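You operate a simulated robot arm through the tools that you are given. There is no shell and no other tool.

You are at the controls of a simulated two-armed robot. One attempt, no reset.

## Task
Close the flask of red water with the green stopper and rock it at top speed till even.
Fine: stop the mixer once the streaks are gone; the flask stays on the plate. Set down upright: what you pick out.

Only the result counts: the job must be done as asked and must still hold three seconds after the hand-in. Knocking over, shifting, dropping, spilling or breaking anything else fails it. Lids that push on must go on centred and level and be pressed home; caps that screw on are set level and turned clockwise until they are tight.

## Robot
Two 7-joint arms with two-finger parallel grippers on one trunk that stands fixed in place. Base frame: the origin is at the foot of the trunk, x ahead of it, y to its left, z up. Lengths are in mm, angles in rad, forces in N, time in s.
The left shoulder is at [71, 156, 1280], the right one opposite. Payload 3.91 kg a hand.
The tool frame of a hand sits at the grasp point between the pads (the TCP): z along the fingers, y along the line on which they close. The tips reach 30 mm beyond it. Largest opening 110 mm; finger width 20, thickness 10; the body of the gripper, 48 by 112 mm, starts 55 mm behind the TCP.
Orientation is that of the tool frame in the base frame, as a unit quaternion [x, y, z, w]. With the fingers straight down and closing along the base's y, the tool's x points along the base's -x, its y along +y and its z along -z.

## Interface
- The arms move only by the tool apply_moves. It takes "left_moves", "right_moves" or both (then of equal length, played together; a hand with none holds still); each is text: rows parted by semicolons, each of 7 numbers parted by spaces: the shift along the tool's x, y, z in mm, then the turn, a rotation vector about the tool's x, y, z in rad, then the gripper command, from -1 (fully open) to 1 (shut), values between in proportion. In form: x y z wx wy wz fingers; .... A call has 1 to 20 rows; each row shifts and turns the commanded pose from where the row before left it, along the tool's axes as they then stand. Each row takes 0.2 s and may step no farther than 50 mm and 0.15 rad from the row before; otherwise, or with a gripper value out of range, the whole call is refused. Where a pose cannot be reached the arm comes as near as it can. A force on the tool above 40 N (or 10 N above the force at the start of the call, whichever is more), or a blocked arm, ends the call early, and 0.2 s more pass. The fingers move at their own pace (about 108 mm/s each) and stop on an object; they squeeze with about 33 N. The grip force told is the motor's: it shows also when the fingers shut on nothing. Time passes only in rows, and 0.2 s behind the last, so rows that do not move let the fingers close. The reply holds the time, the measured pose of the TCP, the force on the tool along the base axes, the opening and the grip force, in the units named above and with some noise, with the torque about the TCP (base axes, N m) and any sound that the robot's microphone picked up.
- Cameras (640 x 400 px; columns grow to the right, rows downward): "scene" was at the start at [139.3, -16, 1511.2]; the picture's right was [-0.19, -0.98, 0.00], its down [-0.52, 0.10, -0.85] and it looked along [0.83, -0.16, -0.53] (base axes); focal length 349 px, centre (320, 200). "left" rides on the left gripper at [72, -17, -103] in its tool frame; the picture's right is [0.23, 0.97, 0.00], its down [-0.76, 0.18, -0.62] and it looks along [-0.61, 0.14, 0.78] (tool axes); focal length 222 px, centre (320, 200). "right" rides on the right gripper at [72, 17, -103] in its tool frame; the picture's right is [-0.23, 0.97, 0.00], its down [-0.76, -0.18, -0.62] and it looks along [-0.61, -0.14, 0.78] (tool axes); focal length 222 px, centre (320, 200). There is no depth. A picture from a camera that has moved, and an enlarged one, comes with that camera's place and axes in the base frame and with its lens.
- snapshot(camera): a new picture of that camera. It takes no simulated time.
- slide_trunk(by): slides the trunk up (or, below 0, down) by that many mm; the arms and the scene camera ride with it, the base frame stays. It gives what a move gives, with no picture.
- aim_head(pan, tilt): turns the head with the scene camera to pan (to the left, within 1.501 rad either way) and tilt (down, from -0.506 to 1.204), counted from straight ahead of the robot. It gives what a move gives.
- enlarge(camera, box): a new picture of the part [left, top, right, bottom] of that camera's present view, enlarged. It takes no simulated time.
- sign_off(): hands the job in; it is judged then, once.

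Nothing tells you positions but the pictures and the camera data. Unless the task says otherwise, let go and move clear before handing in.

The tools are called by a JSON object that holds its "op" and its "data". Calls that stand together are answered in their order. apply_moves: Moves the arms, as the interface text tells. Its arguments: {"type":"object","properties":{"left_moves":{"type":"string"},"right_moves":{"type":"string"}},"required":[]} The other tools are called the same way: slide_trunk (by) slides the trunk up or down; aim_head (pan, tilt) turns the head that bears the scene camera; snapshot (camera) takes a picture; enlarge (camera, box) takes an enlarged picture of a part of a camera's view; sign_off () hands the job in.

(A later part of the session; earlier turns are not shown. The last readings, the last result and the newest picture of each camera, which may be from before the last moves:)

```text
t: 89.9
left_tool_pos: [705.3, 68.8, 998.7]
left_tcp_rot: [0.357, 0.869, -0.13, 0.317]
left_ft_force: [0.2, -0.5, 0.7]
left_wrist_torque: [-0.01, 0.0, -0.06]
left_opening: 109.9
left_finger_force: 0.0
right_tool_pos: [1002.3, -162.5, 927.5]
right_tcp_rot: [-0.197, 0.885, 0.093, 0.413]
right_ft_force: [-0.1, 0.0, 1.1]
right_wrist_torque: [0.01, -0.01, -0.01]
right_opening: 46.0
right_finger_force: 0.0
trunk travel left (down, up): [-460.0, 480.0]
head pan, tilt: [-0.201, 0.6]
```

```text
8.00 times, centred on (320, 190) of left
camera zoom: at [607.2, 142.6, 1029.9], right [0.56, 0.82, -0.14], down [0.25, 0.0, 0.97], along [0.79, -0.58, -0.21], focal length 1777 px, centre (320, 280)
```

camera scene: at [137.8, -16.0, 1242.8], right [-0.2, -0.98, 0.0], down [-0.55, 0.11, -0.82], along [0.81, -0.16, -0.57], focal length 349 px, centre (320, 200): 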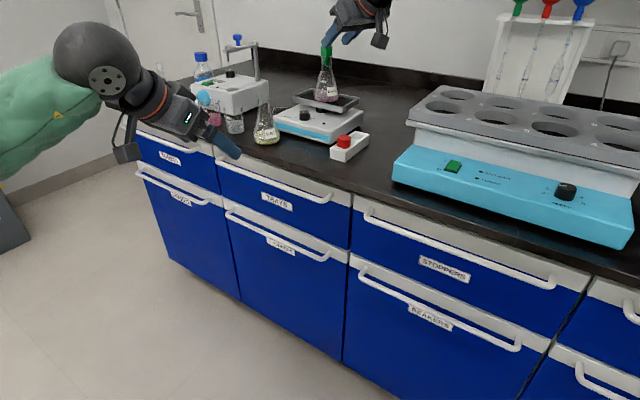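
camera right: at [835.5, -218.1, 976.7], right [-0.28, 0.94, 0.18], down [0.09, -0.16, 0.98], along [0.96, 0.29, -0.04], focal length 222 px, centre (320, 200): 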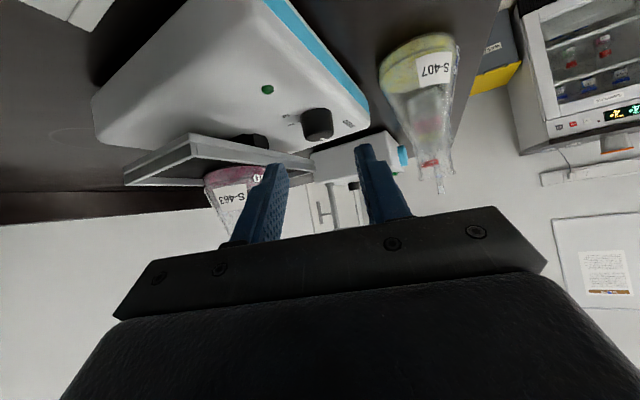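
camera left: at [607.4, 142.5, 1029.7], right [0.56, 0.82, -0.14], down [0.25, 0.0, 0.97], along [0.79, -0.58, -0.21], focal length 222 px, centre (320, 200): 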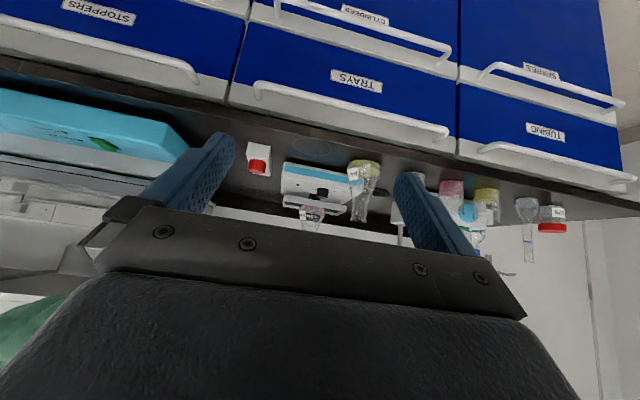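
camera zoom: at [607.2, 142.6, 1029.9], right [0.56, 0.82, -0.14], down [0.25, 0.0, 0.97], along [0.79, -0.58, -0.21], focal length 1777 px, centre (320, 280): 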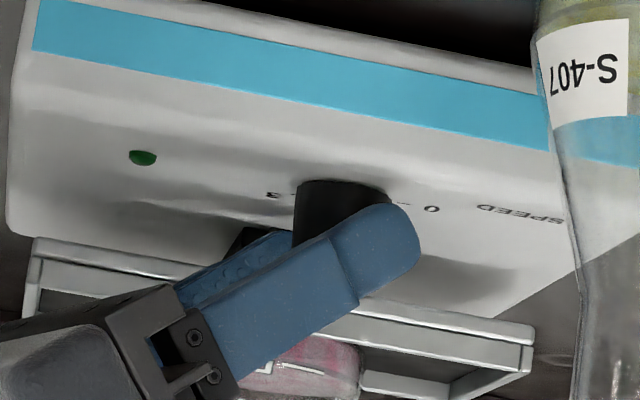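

The pads flank the knob just above the panel. I close on it.

{"op": "apply_moves", "data": {"right_moves": "0 0 0 0 0 0 0.35;0 0 0 0 0 0 0.5;0 0 0 0 0 0 1;0 0 0 0 0 0 1;0 0 0 0 0 0 1"}}

{"op": "enlarge", "data": {"camera": "right", "box": [250, 90, 390, 210]}}

```text
t: 91.1
left_tool_pos: [704.7, 69.2, 997.3]
left_tcp_rot: [0.357, 0.869, -0.129, 0.317]
left_ft_force: [0.6, -0.7, -0.2]
left_wrist_torque: [0.01, 0.03, -0.04]
left_opening: 110.2
left_finger_force: 0.0
right_tool_pos: [1002.3, -160.9, 927.9]
right_tcp_rot: [-0.197, 0.885, 0.093, 0.411]
right_ft_force: [-3.4, 5.7, -2.0]
right_wrist_torque: [0.12, 0.05, 0.13]
right_opening: 27.1
right_finger_force: 44.5
trunk travel left (down, up): [-460.0, 480.0]
head pan, tilt: [-0.201, 0.6]
```

```text
3.33 times, centred on (320, 150) of right
camera zoom: at [880.7, -198.4, 938.1], right [-0.28, 0.94, 0.18], down [0.09, -0.16, 0.98], along [0.96, 0.29, -0.04], focal length 740 px, centre (320, 367)
```

zoom: 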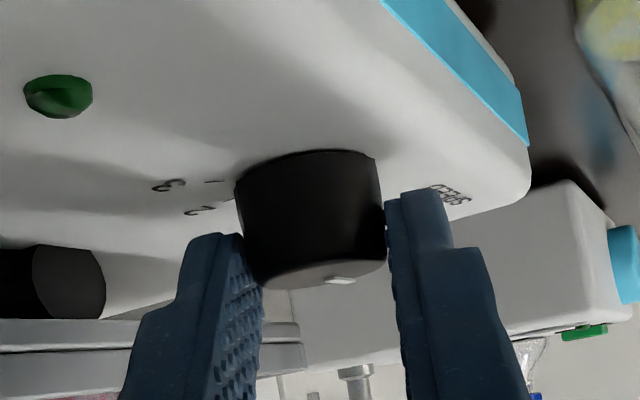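

The knob is gripped (27 mm). I turn it clockwise in small steps about its own axis and check that the pointer follows.

{"op": "apply_moves", "data": {"right_moves": "0 0.8 0 0 0 0 1;-0.1 2.4 0.1 0.107 0 0.09 1;-0.1 2.4 0.1 0.107 0 0.09 1;0 0 0 0 0 0 1"}}

{"op": "enlarge", "data": {"camera": "right", "box": [250, 90, 390, 210]}}

{"op": "enlarge", "data": {"camera": "left", "box": [270, 165, 350, 225]}}

```text
t: 92.1
left_tool_pos: [706.1, 68.6, 997.0]
left_tcp_rot: [0.357, 0.869, -0.129, 0.317]
left_ft_force: [0.0, 0.0, 0.3]
left_wrist_torque: [0.0, -0.01, -0.02]
left_opening: 110.2
left_finger_force: 0.0
right_tool_pos: [1000.0, -157.6, 928.7]
right_tcp_rot: [-0.071, 0.904, 0.034, 0.421]
right_ft_force: [2.9, 3.8, 1.2]
right_wrist_torque: [0.27, -0.39, 0.07]
right_opening: 27.1
right_finger_force: 44.7
trunk travel left (down, up): [-460.0, 480.0]
head pan, tilt: [-0.201, 0.6]
```

```text
3.33 times, centred on (320, 150) of right
camera zoom: at [873.5, -158.8, 938.2], right [-0.01, 0.98, 0.18], down [0.04, -0.17, 0.98], along [1.0, 0.01, -0.04], focal length 740 px, centre (320, 367)
```

zoom: 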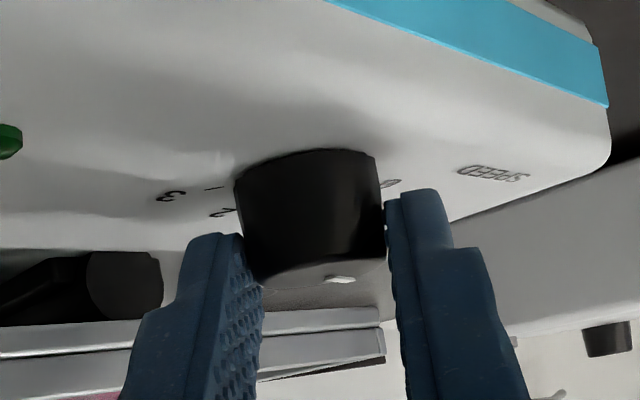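

```text
6.67 times, centred on (310, 195) of left
camera zoom: at [607.4, 142.8, 1029.7], right [0.56, 0.82, -0.14], down [0.25, 0.0, 0.97], along [0.79, -0.58, -0.21], focal length 1481 px, centre (387, 233)
```

zoom: 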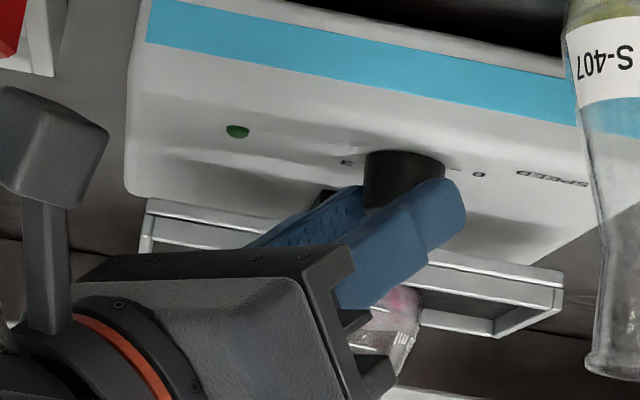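

The pointer moves with the hand, so the knob is turning. I continue the stroke, watching for reach limits.

{"op": "apply_moves", "data": {"right_moves": "-0.1 2.4 0.1 0.107 0 0.09 1;-0.1 2.4 0.1 0.107 0 0.09 1;0 0 0 0 0 0 1"}}

{"op": "enlarge", "data": {"camera": "right", "box": [250, 90, 390, 210]}}

{"op": "enlarge", "data": {"camera": "scene", "box": [270, 50, 380, 150]}}

```text
t: 92.5
left_tool_pos: [708.3, 68.2, 994.2]
left_tcp_rot: [0.357, 0.869, -0.13, 0.316]
left_ft_force: [-1.0, 0.0, 0.0]
left_wrist_torque: [0.01, 0.02, 0.01]
left_opening: 110.2
left_finger_force: 0.0
right_tool_pos: [992.8, -154.4, 928.6]
right_tcp_rot: [-0.022, 0.906, 0.013, 0.422]
right_ft_force: [33.7, 28.9, -11.1]
right_wrist_torque: [0.39, -0.51, 0.49]
right_opening: 26.4
right_finger_force: 44.8
right hand out of reach, approached as far as the arm can: row 1, 2
trunk travel left (down, up): [-460.0, 480.0]
head pan, tilt: [-0.201, 0.6]
stopped in row 2 (right hand): the force on the tool passed its limit at 68 N (the readings are from after the stop); the commanded pose is now the measured one
```

```text
3.33 times, centred on (320, 150) of right
camera zoom: at [868.1, -143.8, 939.3], right [0.1, 0.98, 0.18], down [0.02, -0.18, 0.98], along [0.99, -0.09, -0.04], focal length 740 px, centre (320, 367)
```

zoom: 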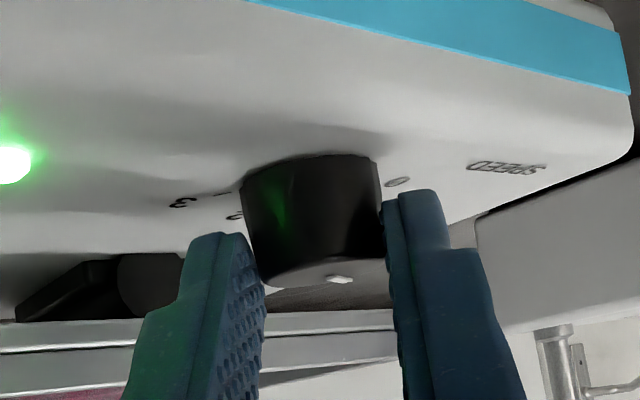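

```text
4.00 times, centred on (325, 100) of scene
camera zoom: at [142.0, -15.3, 1242.0], right [-0.2, -0.98, 0.0], down [-0.56, 0.11, -0.82], along [0.81, -0.16, -0.57], focal length 1394 px, centre (300, 600)
```

zoom: 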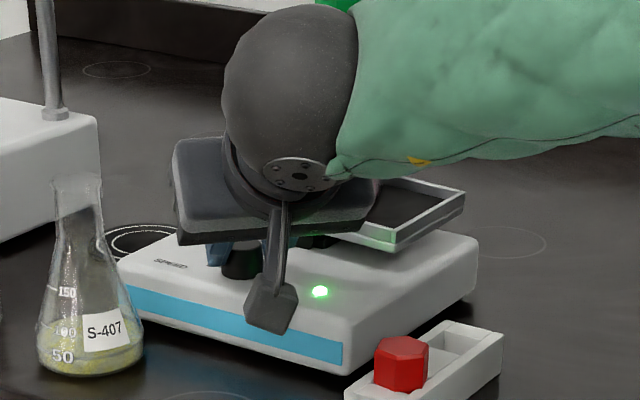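

The arm hit its reach limit mid-turn and pulled on the knob; the mixer's lamp is now lit. I release the grip at once to remove the stress.

{"op": "apply_moves", "data": {"right_moves": "0 0 0 0 0 0 0.5;0 0 0 0 0 0 0.16;0 0 0 0 0 0 0.16"}}

{"op": "enlarge", "data": {"camera": "scene", "box": [270, 50, 380, 150]}}

{"op": "enlarge", "data": {"camera": "left", "box": [240, 150, 380, 250]}}

{"op": "enlarge", "data": {"camera": "right", "box": [230, 70, 410, 230]}}

```text
t: 93.3
left_tool_pos: [705.5, 68.6, 997.4]
left_tcp_rot: [0.356, 0.869, -0.129, 0.317]
left_ft_force: [0.4, -0.4, 0.0]
left_wrist_torque: [0.02, 0.0, -0.04]
left_opening: 110.1
left_finger_force: 0.1
right_tool_pos: [991.9, -160.2, 931.4]
right_tcp_rot: [-0.018, 0.906, 0.011, 0.423]
right_ft_force: [-0.7, 0.0, 0.4]
right_wrist_torque: [0.05, 0.0, -0.02]
right_opening: 46.4
right_finger_force: 0.1
trunk travel left (down, up): [-460.0, 480.0]
head pan, tilt: [-0.201, 0.6]
```

```text
4.00 times, centred on (325, 100) of scene
camera zoom: at [138.1, -16.9, 1242.7], right [-0.2, -0.98, 0.0], down [-0.55, 0.11, -0.82], along [0.81, -0.16, -0.57], focal length 1394 px, centre (300, 600)
```

zoom: 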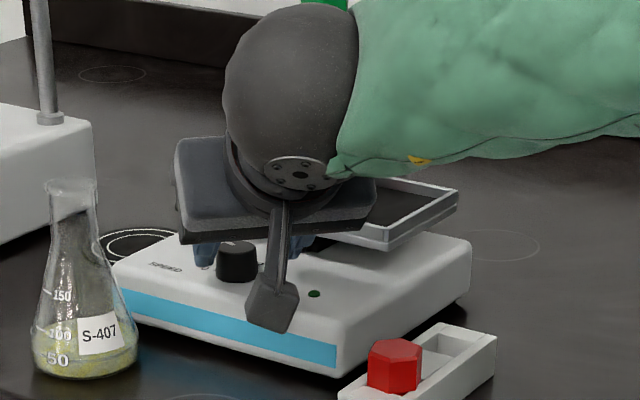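

```text
4.00 times, centred on (310, 200) of left
camera zoom: at [607.3, 141.9, 1029.7], right [0.56, 0.81, -0.14], down [0.25, 0.0, 0.97], along [0.79, -0.58, -0.21], focal length 888 px, centre (360, 200)
```

zoom: 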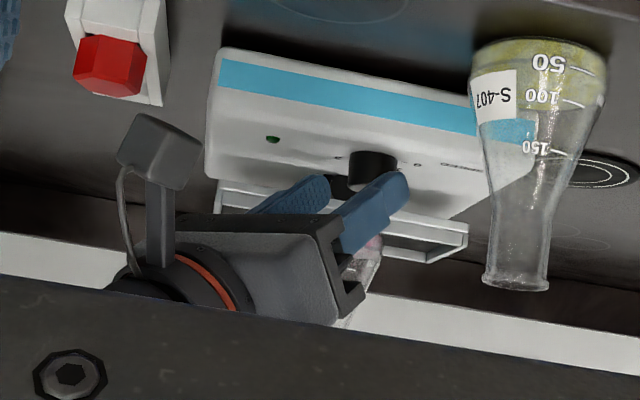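

```text
2.50 times, centred on (320, 150) of right
camera zoom: at [866.1, -147.9, 942.1], right [0.1, 0.98, 0.18], down [0.02, -0.18, 0.98], along [0.99, -0.1, -0.04], focal length 555 px, centre (320, 325)
```

zoom: 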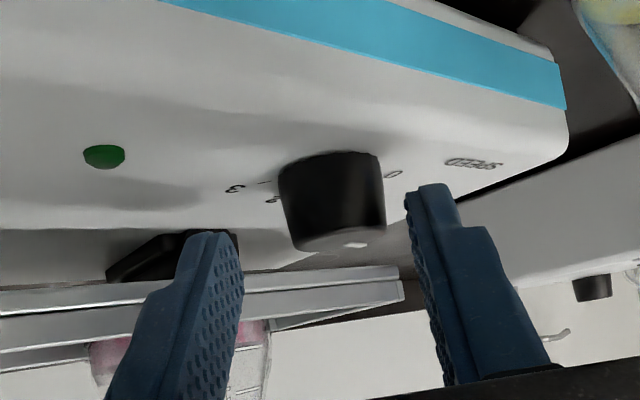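

The lamp went off again, so the knob snapped back to 0 on release; it evidently clicks between marks about halfway. The mixer itself has not moved. I swing the open fingers around the knob to +40° yaw so that the next stroke stays within reach.

{"op": "apply_moves", "data": {"right_moves": "-0.7 -1.6 1.8 -0.1018 0 -0.0853 0.16;-0.7 -1.6 1.8 -0.1018 0 -0.0853 0.16;-0.7 -1.6 1.8 -0.1018 0 -0.0853 0.16;-0.7 -1.6 1.8 -0.1018 0 -0.0853 0.16;-0.7 -1.6 1.8 -0.1018 0 -0.0853 0.16;0 0 0 0 0 0 0.16"}}

{"op": "enlarge", "data": {"camera": "right", "box": [230, 70, 410, 230]}}

{"op": "enlarge", "data": {"camera": "scene", "box": [270, 50, 380, 150]}}

{"op": "enlarge", "data": {"camera": "left", "box": [260, 160, 360, 240]}}

```text
t: 94.7
left_tool_pos: [706.8, 67.2, 995.8]
left_tcp_rot: [0.357, 0.869, -0.129, 0.317]
left_ft_force: [-0.8, 0.0, 0.2]
left_wrist_torque: [0.01, 0.0, -0.01]
left_opening: 110.2
left_finger_force: 0.0
right_tool_pos: [985.3, -157.4, 926.5]
right_tcp_rot: [-0.304, 0.852, 0.141, 0.402]
right_ft_force: [13.4, -28.0, -0.7]
right_wrist_torque: [-0.28, -0.45, -0.92]
right_opening: 61.4
right_finger_force: 15.8
right hand out of reach, approached as far as the arm can: row 5
trunk travel left (down, up): [-460.0, 480.0]
head pan, tilt: [-0.201, 0.6]
```

```text
2.50 times, centred on (320, 150) of right
camera zoom: at [877.5, -222.3, 935.4], right [-0.5, 0.85, 0.17], down [0.11, -0.13, 0.98], along [0.86, 0.52, -0.03], focal length 555 px, centre (320, 325)
```

zoom: 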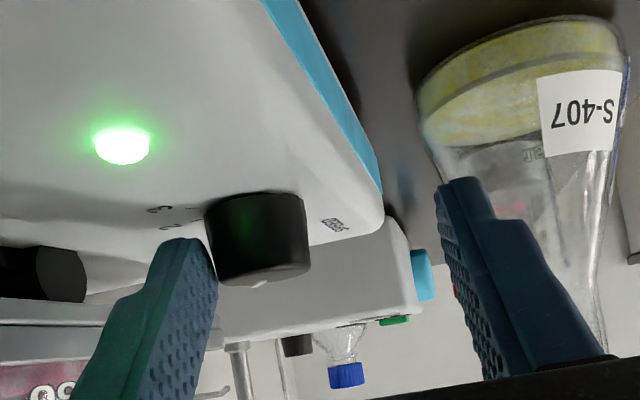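

```text
4.00 times, centred on (325, 100) of scene
camera zoom: at [139.2, -19.4, 1242.5], right [-0.2, -0.98, 0.0], down [-0.55, 0.12, -0.82], along [0.81, -0.17, -0.57], focal length 1394 px, centre (300, 600)
```

zoom: 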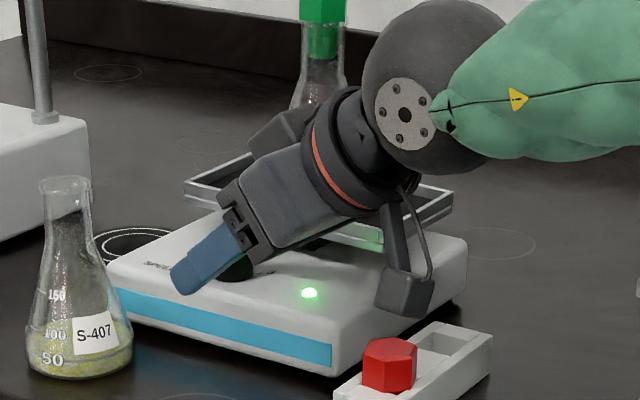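

```text
5.00 times, centred on (310, 200) of left
camera zoom: at [608.1, 140.5, 1029.5], right [0.56, 0.82, -0.14], down [0.25, 0.0, 0.97], along [0.79, -0.58, -0.21], focal length 1111 px, centre (370, 200)
```

zoom: 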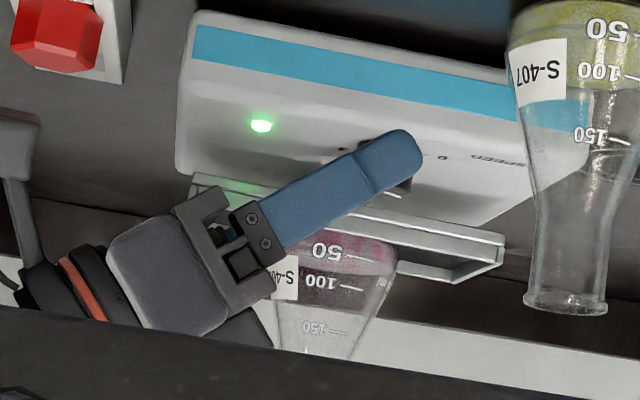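

The far yaw is also out of reach, so the hand slid and a finger pushed the knob. I move back to yaw ≈25° centred on the knob to relieve it.

{"op": "apply_moves", "data": {"right_moves": "-4 -8 3.5 0 0 0 0.16;-3.8 -4.2 3.5 0.1 0 0.084 0.16;0 0 0 0.095 0 0.08 0.16;0 0 0 0 0 0 0.16"}}

{"op": "enlarge", "data": {"camera": "right", "box": [230, 70, 410, 230]}}

{"op": "enlarge", "data": {"camera": "left", "box": [260, 160, 360, 240]}}

```text
t: 95.7
left_tool_pos: [706.1, 67.2, 997.5]
left_tcp_rot: [0.357, 0.869, -0.129, 0.316]
left_ft_force: [-0.1, -0.2, -0.2]
left_wrist_torque: [-0.02, -0.01, 0.02]
left_opening: 109.9
left_finger_force: 0.0
right_tool_pos: [990.8, -151.5, 926.5]
right_tcp_rot: [-0.203, 0.883, 0.097, 0.412]
right_ft_force: [6.9, -12.6, -2.4]
right_wrist_torque: [-0.27, 0.08, -0.3]
right_opening: 53.9
right_finger_force: 7.1
right hand out of reach, approached as far as the arm can: row 1
trunk travel left (down, up): [-460.0, 480.0]
head pan, tilt: [-0.201, 0.6]
```

```text
2.50 times, centred on (320, 150) of right
camera zoom: at [870.7, -190.8, 936.9], right [-0.3, 0.94, 0.18], down [0.09, -0.16, 0.98], along [0.95, 0.31, -0.04], focal length 555 px, centre (320, 325)
```

zoom: 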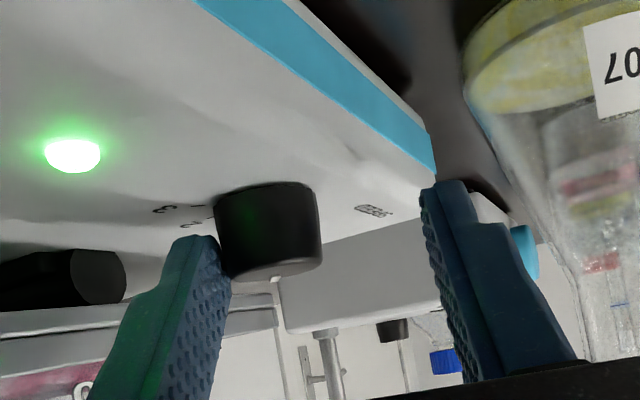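

```text
5.00 times, centred on (310, 200) of left
camera zoom: at [607.8, 141.7, 1029.4], right [0.56, 0.82, -0.14], down [0.25, 0.0, 0.97], along [0.79, -0.58, -0.21], focal length 1111 px, centre (370, 200)
```

zoom: 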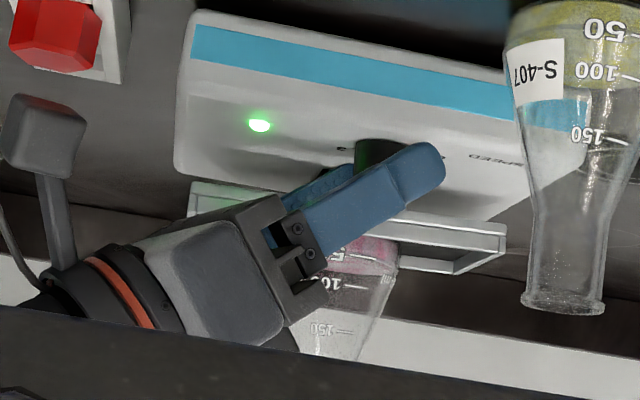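

The lamp is on (the push turned the knob), and one finger still leans on the knob. I shift sideways to centre the hand.

{"op": "apply_moves", "data": {"right_moves": "0 -7 0 0 0 0 0.16;-3 -4.5 2 0 0 0 0.16;0 0 0 0 0 0 0.16"}}

{"op": "enlarge", "data": {"camera": "right", "box": [230, 70, 410, 230]}}

{"op": "enlarge", "data": {"camera": "left", "box": [260, 160, 360, 240]}}

{"op": "enlarge", "data": {"camera": "scene", "box": [270, 40, 380, 150]}}

```text
t: 96.5
left_tool_pos: [705.7, 68.8, 997.2]
left_tcp_rot: [0.357, 0.869, -0.13, 0.318]
left_ft_force: [0.5, 0.3, -1.3]
left_wrist_torque: [0.01, 0.02, -0.02]
left_opening: 110.2
left_finger_force: 0.0
right_tool_pos: [999.0, -160.2, 928.3]
right_tcp_rot: [-0.204, 0.883, 0.098, 0.412]
right_ft_force: [0.1, -0.4, 0.0]
right_wrist_torque: [-0.02, 0.02, -0.04]
right_opening: 46.2
right_finger_force: 0.1
trunk travel left (down, up): [-460.0, 480.0]
head pan, tilt: [-0.201, 0.6]
```

```text
2.50 times, centred on (320, 150) of right
camera zoom: at [878.2, -198.9, 939.4], right [-0.3, 0.94, 0.18], down [0.09, -0.16, 0.98], along [0.95, 0.31, -0.04], focal length 555 px, centre (320, 325)
```

zoom: 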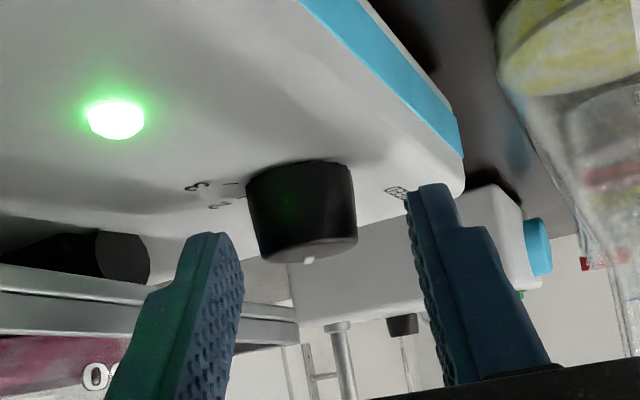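

```text
5.00 times, centred on (310, 200) of left
camera zoom: at [607.1, 142.8, 1029.9], right [0.56, 0.82, -0.14], down [0.25, 0.0, 0.97], along [0.79, -0.58, -0.21], focal length 1111 px, centre (370, 200)
```

zoom: 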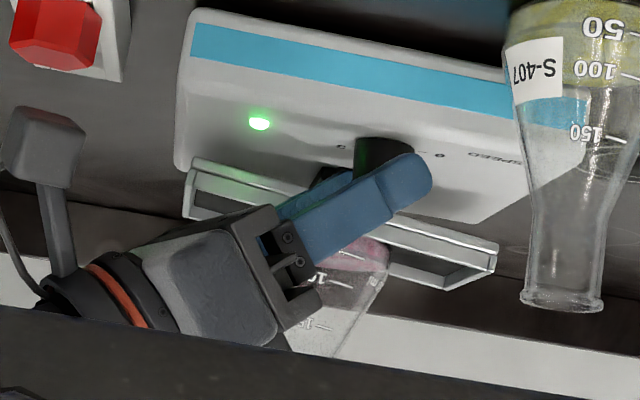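

```text
3.64 times, centred on (325, 95) of scene
camera zoom: at [137.9, -16.3, 1242.8], right [-0.2, -0.98, 0.0], down [-0.55, 0.11, -0.82], along [0.81, -0.16, -0.57], focal length 1268 px, centre (302, 582)
```

zoom: 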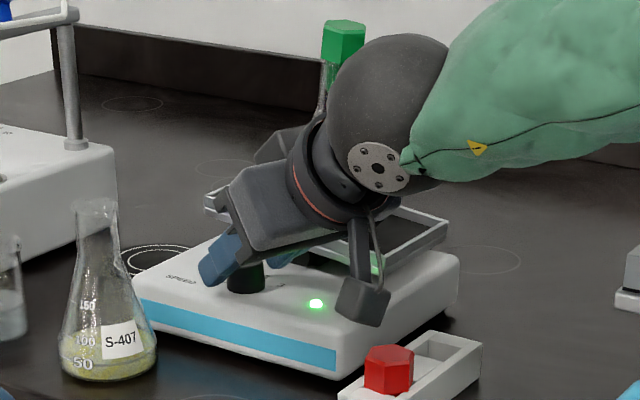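

The mixer now runs at speed 1 (pointer at 1) and the tray rocks gently with the flask standing. I'll grip again at yaw ≈30° and sweep down while leaning the hand further forward so it stays in reach, to click to 2.

{"op": "apply_moves", "data": {"right_moves": "-1 -2.6 1.2 -0.0536 0 -0.045 0.16;0 0 0 0 0 0 0.16;0 0 0 0 0 0 0.5;0 0 0 0 0 0 1;0 0 0 0 0 0 1"}}

{"op": "enlarge", "data": {"camera": "right", "box": [230, 70, 410, 230]}}

```text
t: 97.7
left_tool_pos: [705.6, 68.0, 996.5]
left_tcp_rot: [0.357, 0.869, -0.13, 0.317]
left_ft_force: [0.6, -0.3, -0.3]
left_wrist_torque: [-0.03, -0.04, 0.01]
left_opening: 110.1
left_finger_force: 0.1
right_tool_pos: [1000.8, -162.8, 928.6]
right_tcp_rot: [-0.234, 0.875, 0.112, 0.409]
right_ft_force: [3.4, -2.0, 1.0]
right_wrist_torque: [0.1, -0.19, -0.05]
right_opening: 26.7
right_finger_force: 44.8
trunk travel left (down, up): [-460.0, 480.0]
head pan, tilt: [-0.201, 0.6]
```

```text
2.50 times, centred on (320, 150) of right
camera zoom: at [884.2, -210.3, 939.0], right [-0.36, 0.92, 0.18], down [0.1, -0.15, 0.98], along [0.93, 0.37, -0.04], focal length 555 px, centre (320, 325)
```

zoom: 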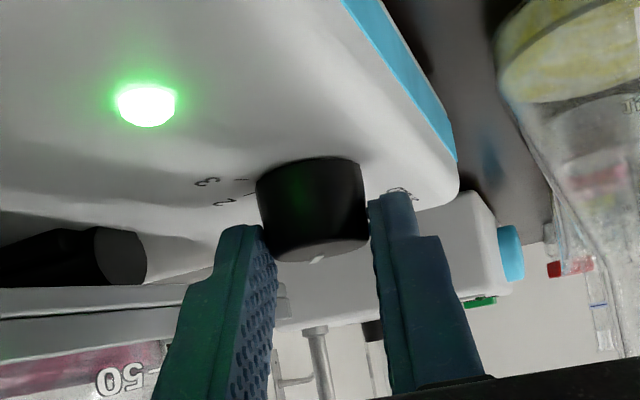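

Gripped at 30° yaw. I sweep clockwise in small steps.

{"op": "apply_moves", "data": {"right_moves": "0.8 1.8 -0.1 0.0736 -0.028 0.0617 1;0.8 1.8 -0.1 0.0736 -0.028 0.0617 1;0.8 1.8 -0.1 0.0736 -0.028 0.0617 1;0.8 1.8 -0.1 0.0736 -0.028 0.0617 1"}}

{"op": "enlarge", "data": {"camera": "right", "box": [230, 70, 410, 230]}}

```text
t: 98.7
left_tool_pos: [705.3, 67.2, 998.3]
left_tcp_rot: [0.358, 0.868, -0.13, 0.318]
left_ft_force: [0.6, -1.0, 0.1]
left_wrist_torque: [0.02, 0.0, 0.02]
left_opening: 109.7
left_finger_force: 0.0
right_tool_pos: [995.5, -157.9, 928.0]
right_tcp_rot: [-0.054, 0.879, 0.044, 0.471]
right_ft_force: [2.3, -6.4, 5.1]
right_wrist_torque: [0.02, 0.52, -0.1]
right_opening: 26.7
right_finger_force: 44.8
trunk travel left (down, up): [-460.0, 480.0]
head pan, tilt: [-0.201, 0.6]
```

```text
2.50 times, centred on (320, 150) of right
camera zoom: at [869.1, -157.0, 924.0], right [-0.01, 0.98, 0.21], down [-0.07, -0.22, 0.97], along [1.0, -0.01, 0.07], focal length 555 px, centre (320, 325)
```

zoom: 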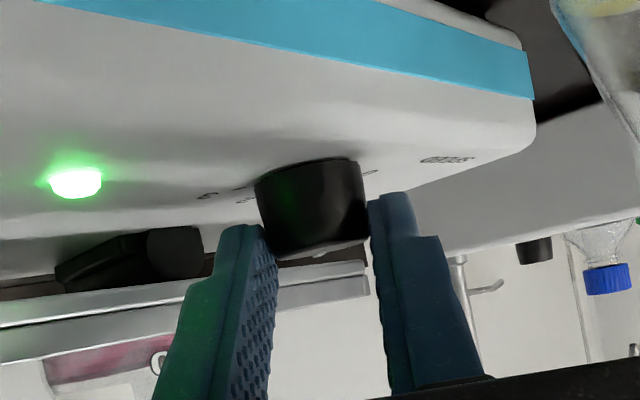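

No reach warning; yaw is near 8°. I add one and a half more steps.

{"op": "apply_moves", "data": {"right_moves": "0.8 1.8 -0.1 0.0736 -0.04 0.0617 1"}}

{"op": "enlarge", "data": {"camera": "right", "box": [230, 70, 410, 230]}}

```text
t: 99.1
left_tool_pos: [706.2, 67.0, 997.0]
left_tcp_rot: [0.357, 0.869, -0.13, 0.317]
left_ft_force: [0.2, 0.4, -1.3]
left_wrist_torque: [0.0, -0.01, -0.04]
left_opening: 109.9
left_finger_force: 0.2
right_tool_pos: [995.8, -155.5, 927.2]
right_tcp_rot: [-0.009, 0.873, 0.027, 0.488]
right_ft_force: [3.0, -7.5, 4.6]
right_wrist_torque: [-0.18, 1.05, -0.14]
right_opening: 26.4
right_finger_force: 45.3
trunk travel left (down, up): [-460.0, 480.0]
head pan, tilt: [-0.201, 0.6]
```

```text
2.50 times, centred on (320, 150) of right
camera zoom: at [868.6, -143.1, 919.0], right [0.08, 0.97, 0.23], down [-0.12, -0.22, 0.97], along [0.99, -0.1, 0.1], focal length 555 px, centre (320, 325)
```

zoom: 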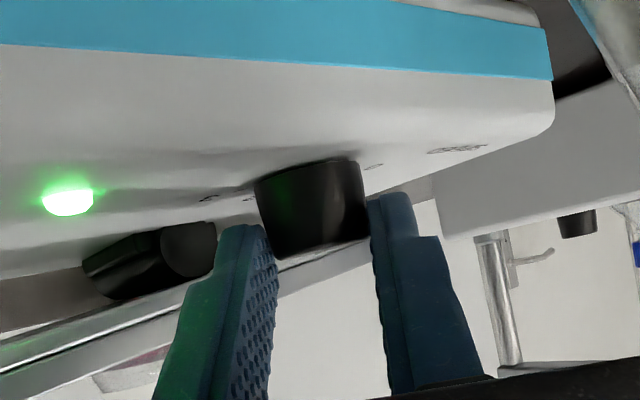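

About 28° turned with no warning. I release and see where the pointer settles.

{"op": "apply_moves", "data": {"right_moves": "0 0 0 0 0 0 0.16;0 0 0 0 0 0 0.16"}}

{"op": "enlarge", "data": {"camera": "right", "box": [230, 70, 410, 230]}}

{"op": "enlarge", "data": {"camera": "left", "box": [300, 175, 350, 215]}}

{"op": "enlarge", "data": {"camera": "scene", "box": [270, 40, 380, 150]}}

```text
t: 99.7
left_tool_pos: [705.4, 67.7, 996.7]
left_tcp_rot: [0.357, 0.869, -0.13, 0.317]
left_ft_force: [0.0, -0.2, 0.2]
left_wrist_torque: [0.01, 0.03, 0.0]
left_opening: 110.0
left_finger_force: 0.1
right_tool_pos: [994.8, -155.2, 925.6]
right_tcp_rot: [-0.01, 0.872, 0.028, 0.488]
right_ft_force: [-0.3, 0.0, 0.8]
right_wrist_torque: [0.01, -0.01, 0.03]
right_opening: 46.1
right_finger_force: 0.1
trunk travel left (down, up): [-460.0, 480.0]
head pan, tilt: [-0.201, 0.6]
```

```text
2.50 times, centred on (320, 150) of right
camera zoom: at [868.5, -142.3, 918.7], right [0.08, 0.97, 0.23], down [-0.12, -0.22, 0.97], along [0.99, -0.1, 0.1], focal length 555 px, centre (320, 325)
```

zoom: 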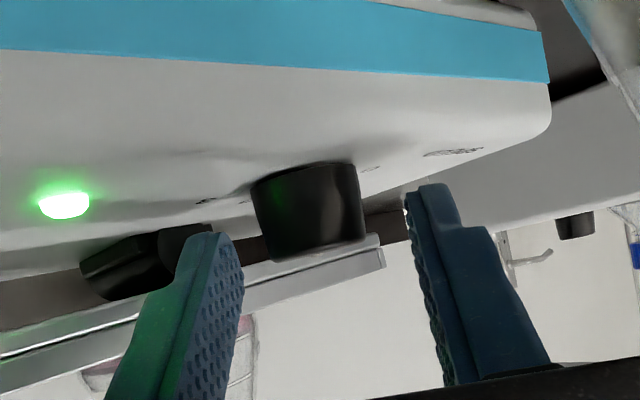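

```text
10.00 times, centred on (325, 195) of left
camera zoom: at [607.3, 142.4, 1029.7], right [0.56, 0.82, -0.14], down [0.25, 0.0, 0.97], along [0.79, -0.58, -0.21], focal length 2221 px, centre (270, 250)
```

zoom: 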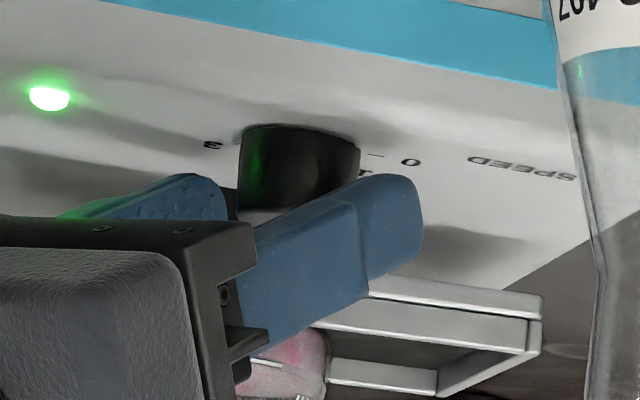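

```text
3.64 times, centred on (325, 95) of scene
camera zoom: at [138.1, -16.7, 1242.7], right [-0.2, -0.98, 0.0], down [-0.55, 0.11, -0.82], along [0.81, -0.16, -0.57], focal length 1268 px, centre (302, 582)
```

zoom: 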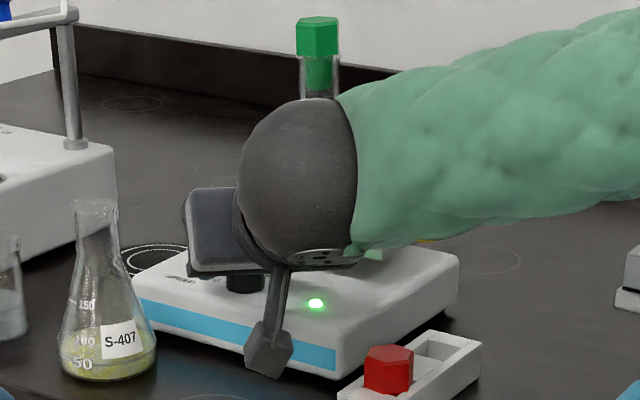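

I can't see the pointer from here. I swing the open fingers back around the knob to the start pose and look.

{"op": "apply_moves", "data": {"right_moves": "-0.8 -1.8 0.1 -0.0736 0.04 -0.0617 0.16;-0.8 -1.8 0.1 -0.0736 0.028 -0.0617 0.16;-0.8 -1.8 0.1 -0.0736 0.028 -0.0617 0.16;-0.8 -1.8 0.1 -0.0736 0.028 -0.0617 0.16;-0.8 -1.8 0.1 -0.0736 0.028 -0.0617 0.16;0 0 0 0 0 0 0.16"}}

{"op": "enlarge", "data": {"camera": "right", "box": [230, 70, 410, 230]}}

{"op": "enlarge", "data": {"camera": "left", "box": [240, 150, 380, 250]}}

{"op": "enlarge", "data": {"camera": "scene", "box": [270, 40, 380, 150]}}

```text
t: 101.1
left_tool_pos: [706.0, 68.3, 998.4]
left_tcp_rot: [0.357, 0.869, -0.13, 0.318]
left_ft_force: [-0.1, -0.3, 0.1]
left_wrist_torque: [0.0, 0.04, 0.0]
left_opening: 109.9
left_finger_force: 0.1
right_tool_pos: [1001.2, -162.5, 928.8]
right_tcp_rot: [-0.233, 0.875, 0.111, 0.41]
right_ft_force: [0.6, 0.3, -0.1]
right_wrist_torque: [0.04, 0.01, 0.0]
right_opening: 46.2
right_finger_force: 0.0
trunk travel left (down, up): [-460.0, 480.0]
head pan, tilt: [-0.201, 0.6]
```

```text
2.50 times, centred on (320, 150) of right
camera zoom: at [883.1, -210.1, 939.1], right [-0.36, 0.92, 0.18], down [0.1, -0.15, 0.98], along [0.93, 0.37, -0.04], focal length 555 px, centre (320, 325)
```

zoom: 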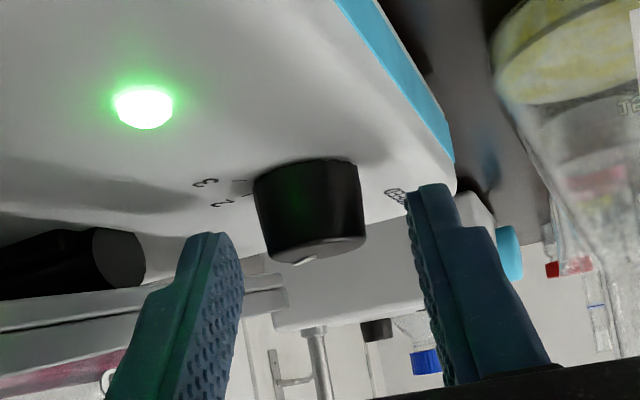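

```text
4.00 times, centred on (310, 200) of left
camera zoom: at [607.3, 142.2, 1029.8], right [0.56, 0.82, -0.14], down [0.25, 0.0, 0.97], along [0.79, -0.58, -0.21], focal length 888 px, centre (360, 200)
```

zoom: 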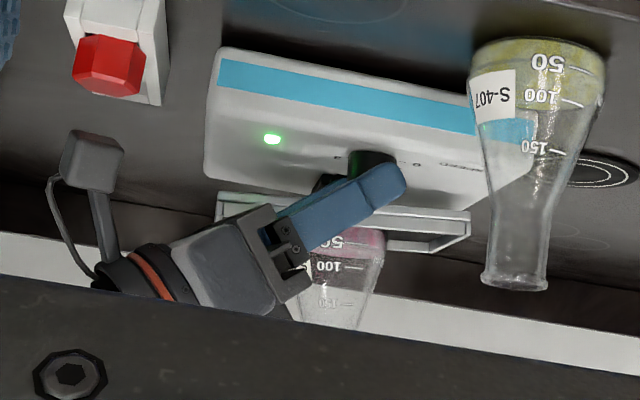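

```text
3.64 times, centred on (325, 95) of scene
camera zoom: at [138.1, -16.7, 1242.7], right [-0.2, -0.98, 0.0], down [-0.55, 0.11, -0.82], along [0.81, -0.16, -0.57], focal length 1268 px, centre (302, 582)
```

zoom: 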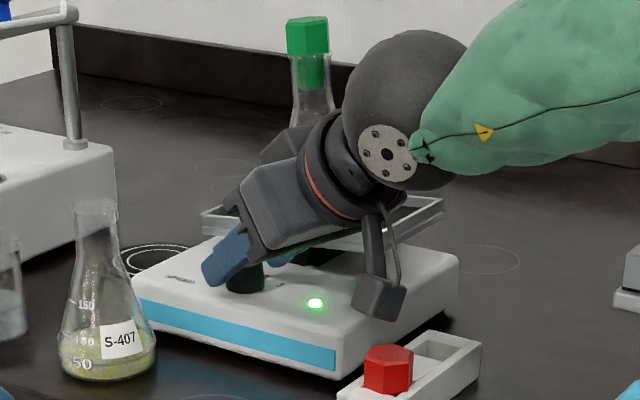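

The pointer is now at mark 1 (0°): the knob turns continuously, about 18° net per stroke. I repeat the grip–sweep–release–return cycle.

{"op": "apply_moves", "data": {"right_moves": "0 0 0 0 0 0 1;0 0 0 0 0 0 1;0 0 0 0 0 0 1;0.8 1.8 -0.1 0.0736 -0.028 0.0617 1;0.8 1.8 -0.1 0.0736 -0.028 0.0617 1;0.8 1.8 -0.1 0.0736 -0.028 0.0617 1;0.8 1.8 -0.1 0.0736 -0.028 0.0617 1;0.8 1.8 -0.1 0.0736 -0.04 0.0617 1;0 0 0 0 0 0 1;0 0 0 0 0 0 0.16;0 0 0 0 0 0 0.16;-0.8 -1.8 0.1 -0.0736 0.04 -0.0617 0.16;-0.8 -1.8 0.1 -0.0736 0.028 -0.0617 0.16;-0.8 -1.8 0.1 -0.0736 0.028 -0.0617 0.16;-0.8 -1.8 0.1 -0.0736 0.028 -0.0617 0.16;-0.8 -1.8 0.1 -0.0736 0.028 -0.0617 0.16;0 0 0 0 0 0 0.16"}}

{"op": "enlarge", "data": {"camera": "right", "box": [230, 70, 410, 230]}}

{"op": "enlarge", "data": {"camera": "left", "box": [240, 150, 380, 250]}}

{"op": "enlarge", "data": {"camera": "scene", "box": [270, 40, 380, 150]}}

```text
t: 104.7
left_tool_pos: [707.4, 67.2, 997.0]
left_tcp_rot: [0.357, 0.869, -0.13, 0.318]
left_ft_force: [0.5, 0.2, 0.4]
left_wrist_torque: [0.0, -0.02, -0.03]
left_opening: 109.9
left_finger_force: 0.1
right_tool_pos: [998.3, -164.3, 928.0]
right_tcp_rot: [-0.234, 0.875, 0.112, 0.409]
right_ft_force: [-0.3, -0.5, 1.1]
right_wrist_torque: [0.0, 0.01, -0.01]
right_opening: 46.3
right_finger_force: 0.1
trunk travel left (down, up): [-460.0, 480.0]
head pan, tilt: [-0.201, 0.6]
```

```text
2.50 times, centred on (320, 150) of right
camera zoom: at [882.1, -210.5, 939.1], right [-0.36, 0.92, 0.18], down [0.1, -0.15, 0.98], along [0.93, 0.37, -0.04], focal length 555 px, centre (320, 325)
```

zoom: 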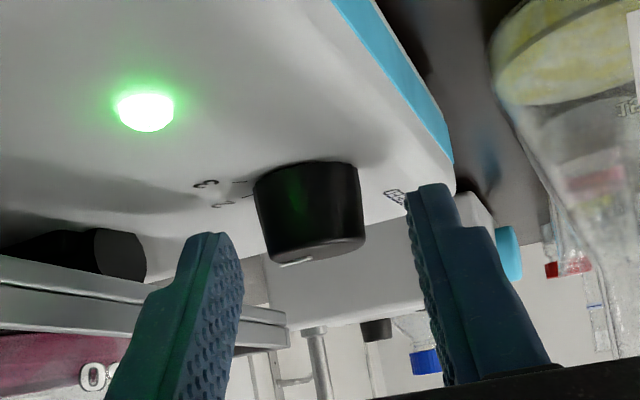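

```text
4.00 times, centred on (310, 200) of left
camera zoom: at [607.3, 142.2, 1029.8], right [0.56, 0.82, -0.14], down [0.25, 0.0, 0.97], along [0.79, -0.58, -0.21], focal length 888 px, centre (360, 200)
```

zoom: 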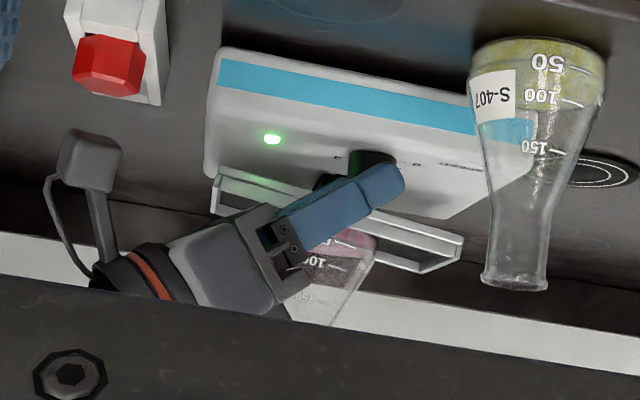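

```text
3.64 times, centred on (325, 95) of scene
camera zoom: at [138.1, -16.8, 1242.7], right [-0.2, -0.98, 0.0], down [-0.55, 0.11, -0.82], along [0.81, -0.16, -0.57], focal length 1268 px, centre (302, 582)
```

zoom: 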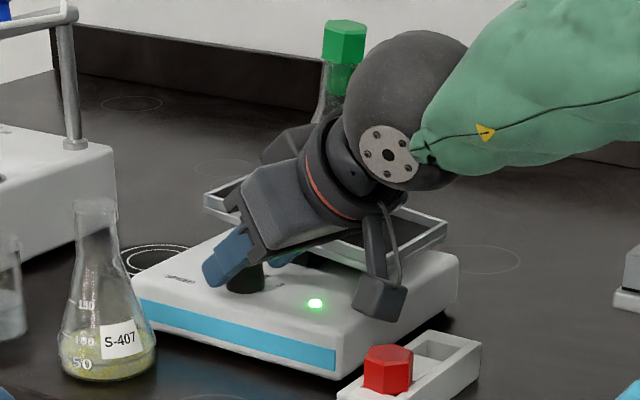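

The pointer is now about halfway between 1 and 2 (≈-20°). I continue with another cycle, opening wider on the return so nothing drags the knob back.

{"op": "apply_moves", "data": {"right_moves": "0 0 0 0 0 0 1;0 0 0 0 0 0 1;0 0 0 0 0 0 1;0.8 1.8 -0.1 0.0736 -0.028 0.0617 1;0.8 1.8 -0.1 0.0736 -0.028 0.0617 1;0.8 1.8 -0.1 0.0736 -0.028 0.0617 1;0.8 1.8 -0.1 0.0736 -0.028 0.0617 1;0.8 1.8 -0.1 0.0736 -0.04 0.0617 1;0 0 0 0 0 0 1;0 0 0 0 0 0 1;0 0 0 0 0 0 0.0;0 0 0 0 0 0 0.0;0 0 0 0 0 0 0.0;-0.8 -1.8 0.1 -0.0736 0.04 -0.0617 0.0;-0.8 -1.8 0.1 -0.0736 0.028 -0.0617 0.0;-0.8 -1.8 0.1 -0.0736 0.028 -0.0617 0.0;-0.8 -1.8 0.1 -0.0736 0.028 -0.0617 0.0;-0.8 -1.8 0.1 -0.0736 0.028 -0.0617 0.0;0 0 0 0 0 0 0.0"}}

{"op": "enlarge", "data": {"camera": "right", "box": [230, 70, 410, 230]}}

{"op": "enlarge", "data": {"camera": "left", "box": [240, 150, 380, 250]}}

```text
t: 108.7
left_tool_pos: [706.1, 68.3, 997.1]
left_tcp_rot: [0.357, 0.869, -0.129, 0.318]
left_ft_force: [-0.3, -0.4, 0.4]
left_wrist_torque: [0.0, -0.01, -0.02]
left_opening: 109.9
left_finger_force: 0.0
right_tool_pos: [998.1, -163.3, 928.9]
right_tcp_rot: [-0.235, 0.874, 0.113, 0.409]
right_ft_force: [0.1, 0.3, -0.2]
right_wrist_torque: [-0.01, 0.01, 0.02]
right_opening: 55.0
right_finger_force: 0.1
trunk travel left (down, up): [-460.0, 480.0]
head pan, tilt: [-0.201, 0.6]
```

```text
2.50 times, centred on (320, 150) of right
camera zoom: at [881.3, -211.1, 939.0], right [-0.36, 0.92, 0.18], down [0.1, -0.15, 0.98], along [0.93, 0.37, -0.03], focal length 555 px, centre (320, 325)
```

zoom: 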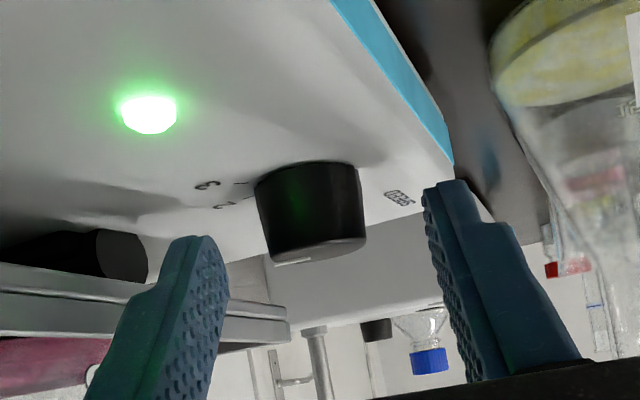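

```text
4.00 times, centred on (310, 200) of left
camera zoom: at [607.3, 142.2, 1029.8], right [0.56, 0.82, -0.14], down [0.25, 0.0, 0.97], along [0.79, -0.58, -0.21], focal length 888 px, centre (360, 200)
```

zoom: 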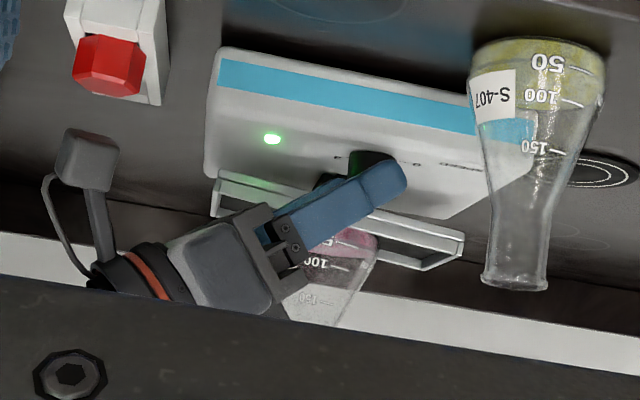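

Progress is about 13° per stroke (now ≈-33°). To see whether slip or recoil costs the rest, I do a stroke at constant tilt and look before releasing.

{"op": "apply_moves", "data": {"right_moves": "-0.8 0 1 0 0 0 0.3;0 0 0 0 0 0 1;0 0 0 0 0 0 1;0 0 0 0 0 0 1"}}

{"op": "enlarge", "data": {"camera": "right", "box": [230, 70, 410, 230]}}

{"op": "apply_moves", "data": {"right_moves": "-0.1 1.7 0.1 0.0736 0 0.0617 1;-0.1 1.7 0.1 0.0736 0 0.0617 1;-0.1 1.7 0.1 0.0736 0 0.0617 1;-0.1 1.7 0.1 0.0736 0 0.0617 1;0 0 0 0 0 0 1"}}

{"op": "enlarge", "data": {"camera": "right", "box": [230, 70, 410, 230]}}

```text
t: 109.7
left_tool_pos: [706.2, 66.3, 997.1]
left_tcp_rot: [0.357, 0.869, -0.13, 0.317]
left_ft_force: [0.2, -1.2, -0.5]
left_wrist_torque: [-0.03, -0.02, -0.03]
left_opening: 110.0
left_finger_force: 0.1
right_tool_pos: [999.6, -164.7, 928.6]
right_tcp_rot: [-0.234, 0.875, 0.112, 0.409]
right_ft_force: [2.3, -4.1, 0.1]
right_wrist_torque: [-0.16, 0.07, -0.07]
right_opening: 26.9
right_finger_force: 45.1
trunk travel left (down, up): [-460.0, 480.0]
head pan, tilt: [-0.201, 0.6]
```

```text
2.50 times, centred on (320, 150) of right
camera zoom: at [882.7, -211.2, 938.6], right [-0.36, 0.92, 0.18], down [0.1, -0.15, 0.98], along [0.93, 0.37, -0.04], focal length 555 px, centre (320, 325)
```

zoom: 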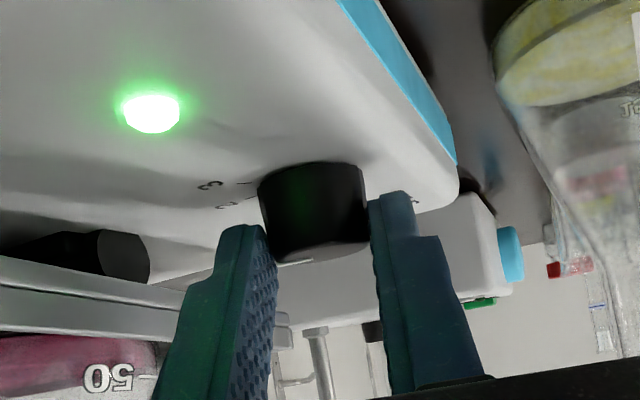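

```text
t: 110.9
left_tool_pos: [705.5, 67.4, 996.4]
left_tcp_rot: [0.356, 0.869, -0.129, 0.317]
left_ft_force: [-0.4, -0.5, 0.2]
left_wrist_torque: [-0.03, 0.02, -0.02]
left_opening: 110.1
left_finger_force: 0.0
right_tool_pos: [997.5, -156.1, 928.4]
right_tcp_rot: [-0.061, 0.904, 0.032, 0.422]
right_ft_force: [-3.4, -3.8, -1.4]
right_wrist_torque: [0.17, -0.09, -0.06]
right_opening: 26.6
right_finger_force: 45.0
trunk travel left (down, up): [-460.0, 480.0]
head pan, tilt: [-0.201, 0.6]
```

```text
2.50 times, centred on (320, 150) of right
camera zoom: at [870.8, -156.5, 939.1], right [0.01, 0.98, 0.18], down [0.04, -0.18, 0.98], along [1.0, 0.0, -0.04], focal length 555 px, centre (320, 325)
```

zoom: 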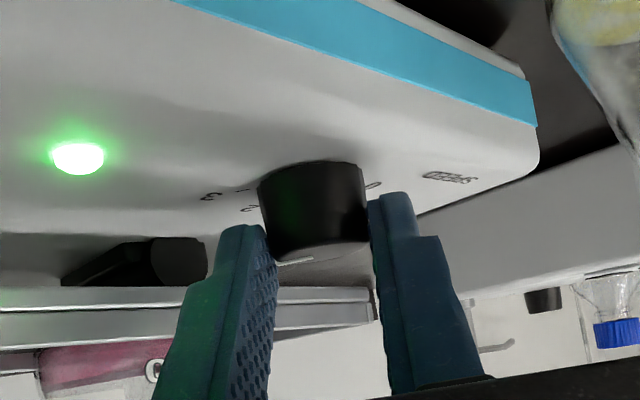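

No slip during the stroke: the pointer kept its place in the hand over 22°. Now I release gently and look again.

{"op": "apply_moves", "data": {"right_moves": "0 0 0 0 0 0 0.4;0 0 0 0 0 0 0.3;0 0 0 0 0 0 0.16"}}

{"op": "enlarge", "data": {"camera": "right", "box": [230, 70, 410, 230]}}

```text
t: 111.7
left_tool_pos: [704.9, 67.7, 998.6]
left_tcp_rot: [0.356, 0.869, -0.129, 0.318]
left_ft_force: [-0.2, -0.5, -0.5]
left_wrist_torque: [-0.01, 0.03, 0.02]
left_opening: 110.1
left_finger_force: 0.0
right_tool_pos: [997.3, -156.9, 928.1]
right_tcp_rot: [-0.062, 0.904, 0.031, 0.423]
right_ft_force: [0.3, 0.9, -0.1]
right_wrist_torque: [0.0, 0.04, 0.02]
right_opening: 46.1
right_finger_force: 0.0
trunk travel left (down, up): [-460.0, 480.0]
head pan, tilt: [-0.201, 0.6]
```

```text
2.50 times, centred on (320, 150) of right
camera zoom: at [871.0, -156.4, 939.2], right [0.01, 0.98, 0.18], down [0.04, -0.18, 0.98], along [1.0, 0.0, -0.04], focal length 555 px, centre (320, 325)
```

zoom: 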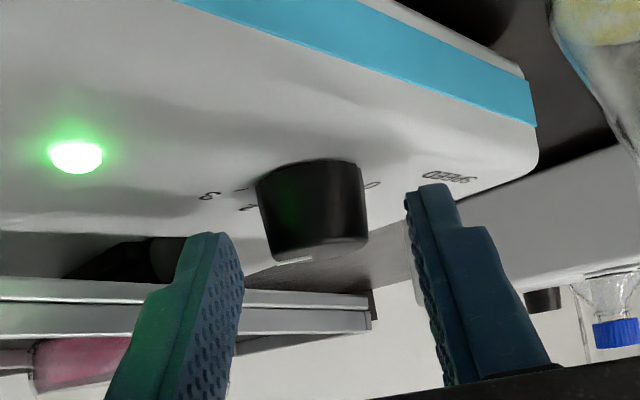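

The knob kept its new angle (≈-55°, past mark 2). I swing back open, and repeat the constant-tilt stroke.

{"op": "apply_moves", "data": {"right_moves": "-0.1 -1.7 0.1 -0.0736 0 -0.0617 0.0;-0.1 -1.7 0.1 -0.0736 0 -0.0617 0.0;-0.1 -1.7 0.1 -0.0736 0 -0.0617 0.0;-0.1 -1.7 0.1 -0.0736 0 -0.0617 0.0;0 0 0 0 0 0 0.16"}}

{"op": "enlarge", "data": {"camera": "right", "box": [230, 70, 410, 230]}}

{"op": "enlarge", "data": {"camera": "scene", "box": [270, 40, 380, 150]}}

```text
t: 112.9
left_tool_pos: [706.8, 68.6, 997.1]
left_tcp_rot: [0.357, 0.869, -0.129, 0.317]
left_ft_force: [0.0, -0.3, 0.6]
left_wrist_torque: [0.06, 0.01, 0.0]
left_opening: 110.0
left_finger_force: 0.0
right_tool_pos: [1000.3, -161.8, 930.1]
right_tcp_rot: [-0.234, 0.875, 0.112, 0.41]
right_ft_force: [-0.3, 0.0, 0.3]
right_wrist_torque: [0.0, -0.01, -0.01]
right_opening: 46.2
right_finger_force: 0.2
trunk travel left (down, up): [-460.0, 480.0]
head pan, tilt: [-0.201, 0.6]
```

```text
2.50 times, centred on (320, 150) of right
camera zoom: at [882.7, -210.4, 939.0], right [-0.36, 0.92, 0.18], down [0.1, -0.15, 0.98], along [0.93, 0.37, -0.04], focal length 555 px, centre (320, 325)
```

zoom: 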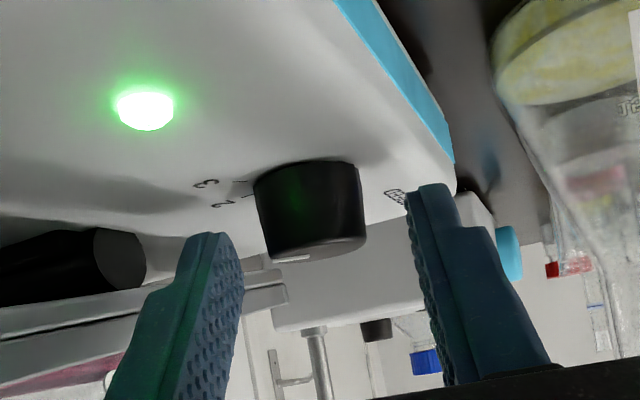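

```text
3.64 times, centred on (325, 95) of scene
camera zoom: at [138.0, -16.7, 1242.7], right [-0.2, -0.98, 0.0], down [-0.55, 0.11, -0.82], along [0.81, -0.16, -0.57], focal length 1268 px, centre (302, 582)
```

zoom: 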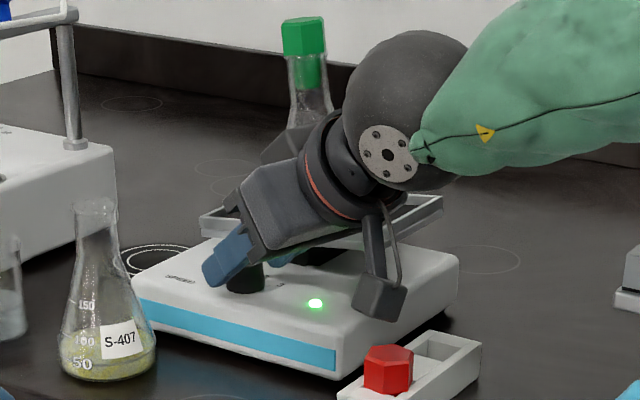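

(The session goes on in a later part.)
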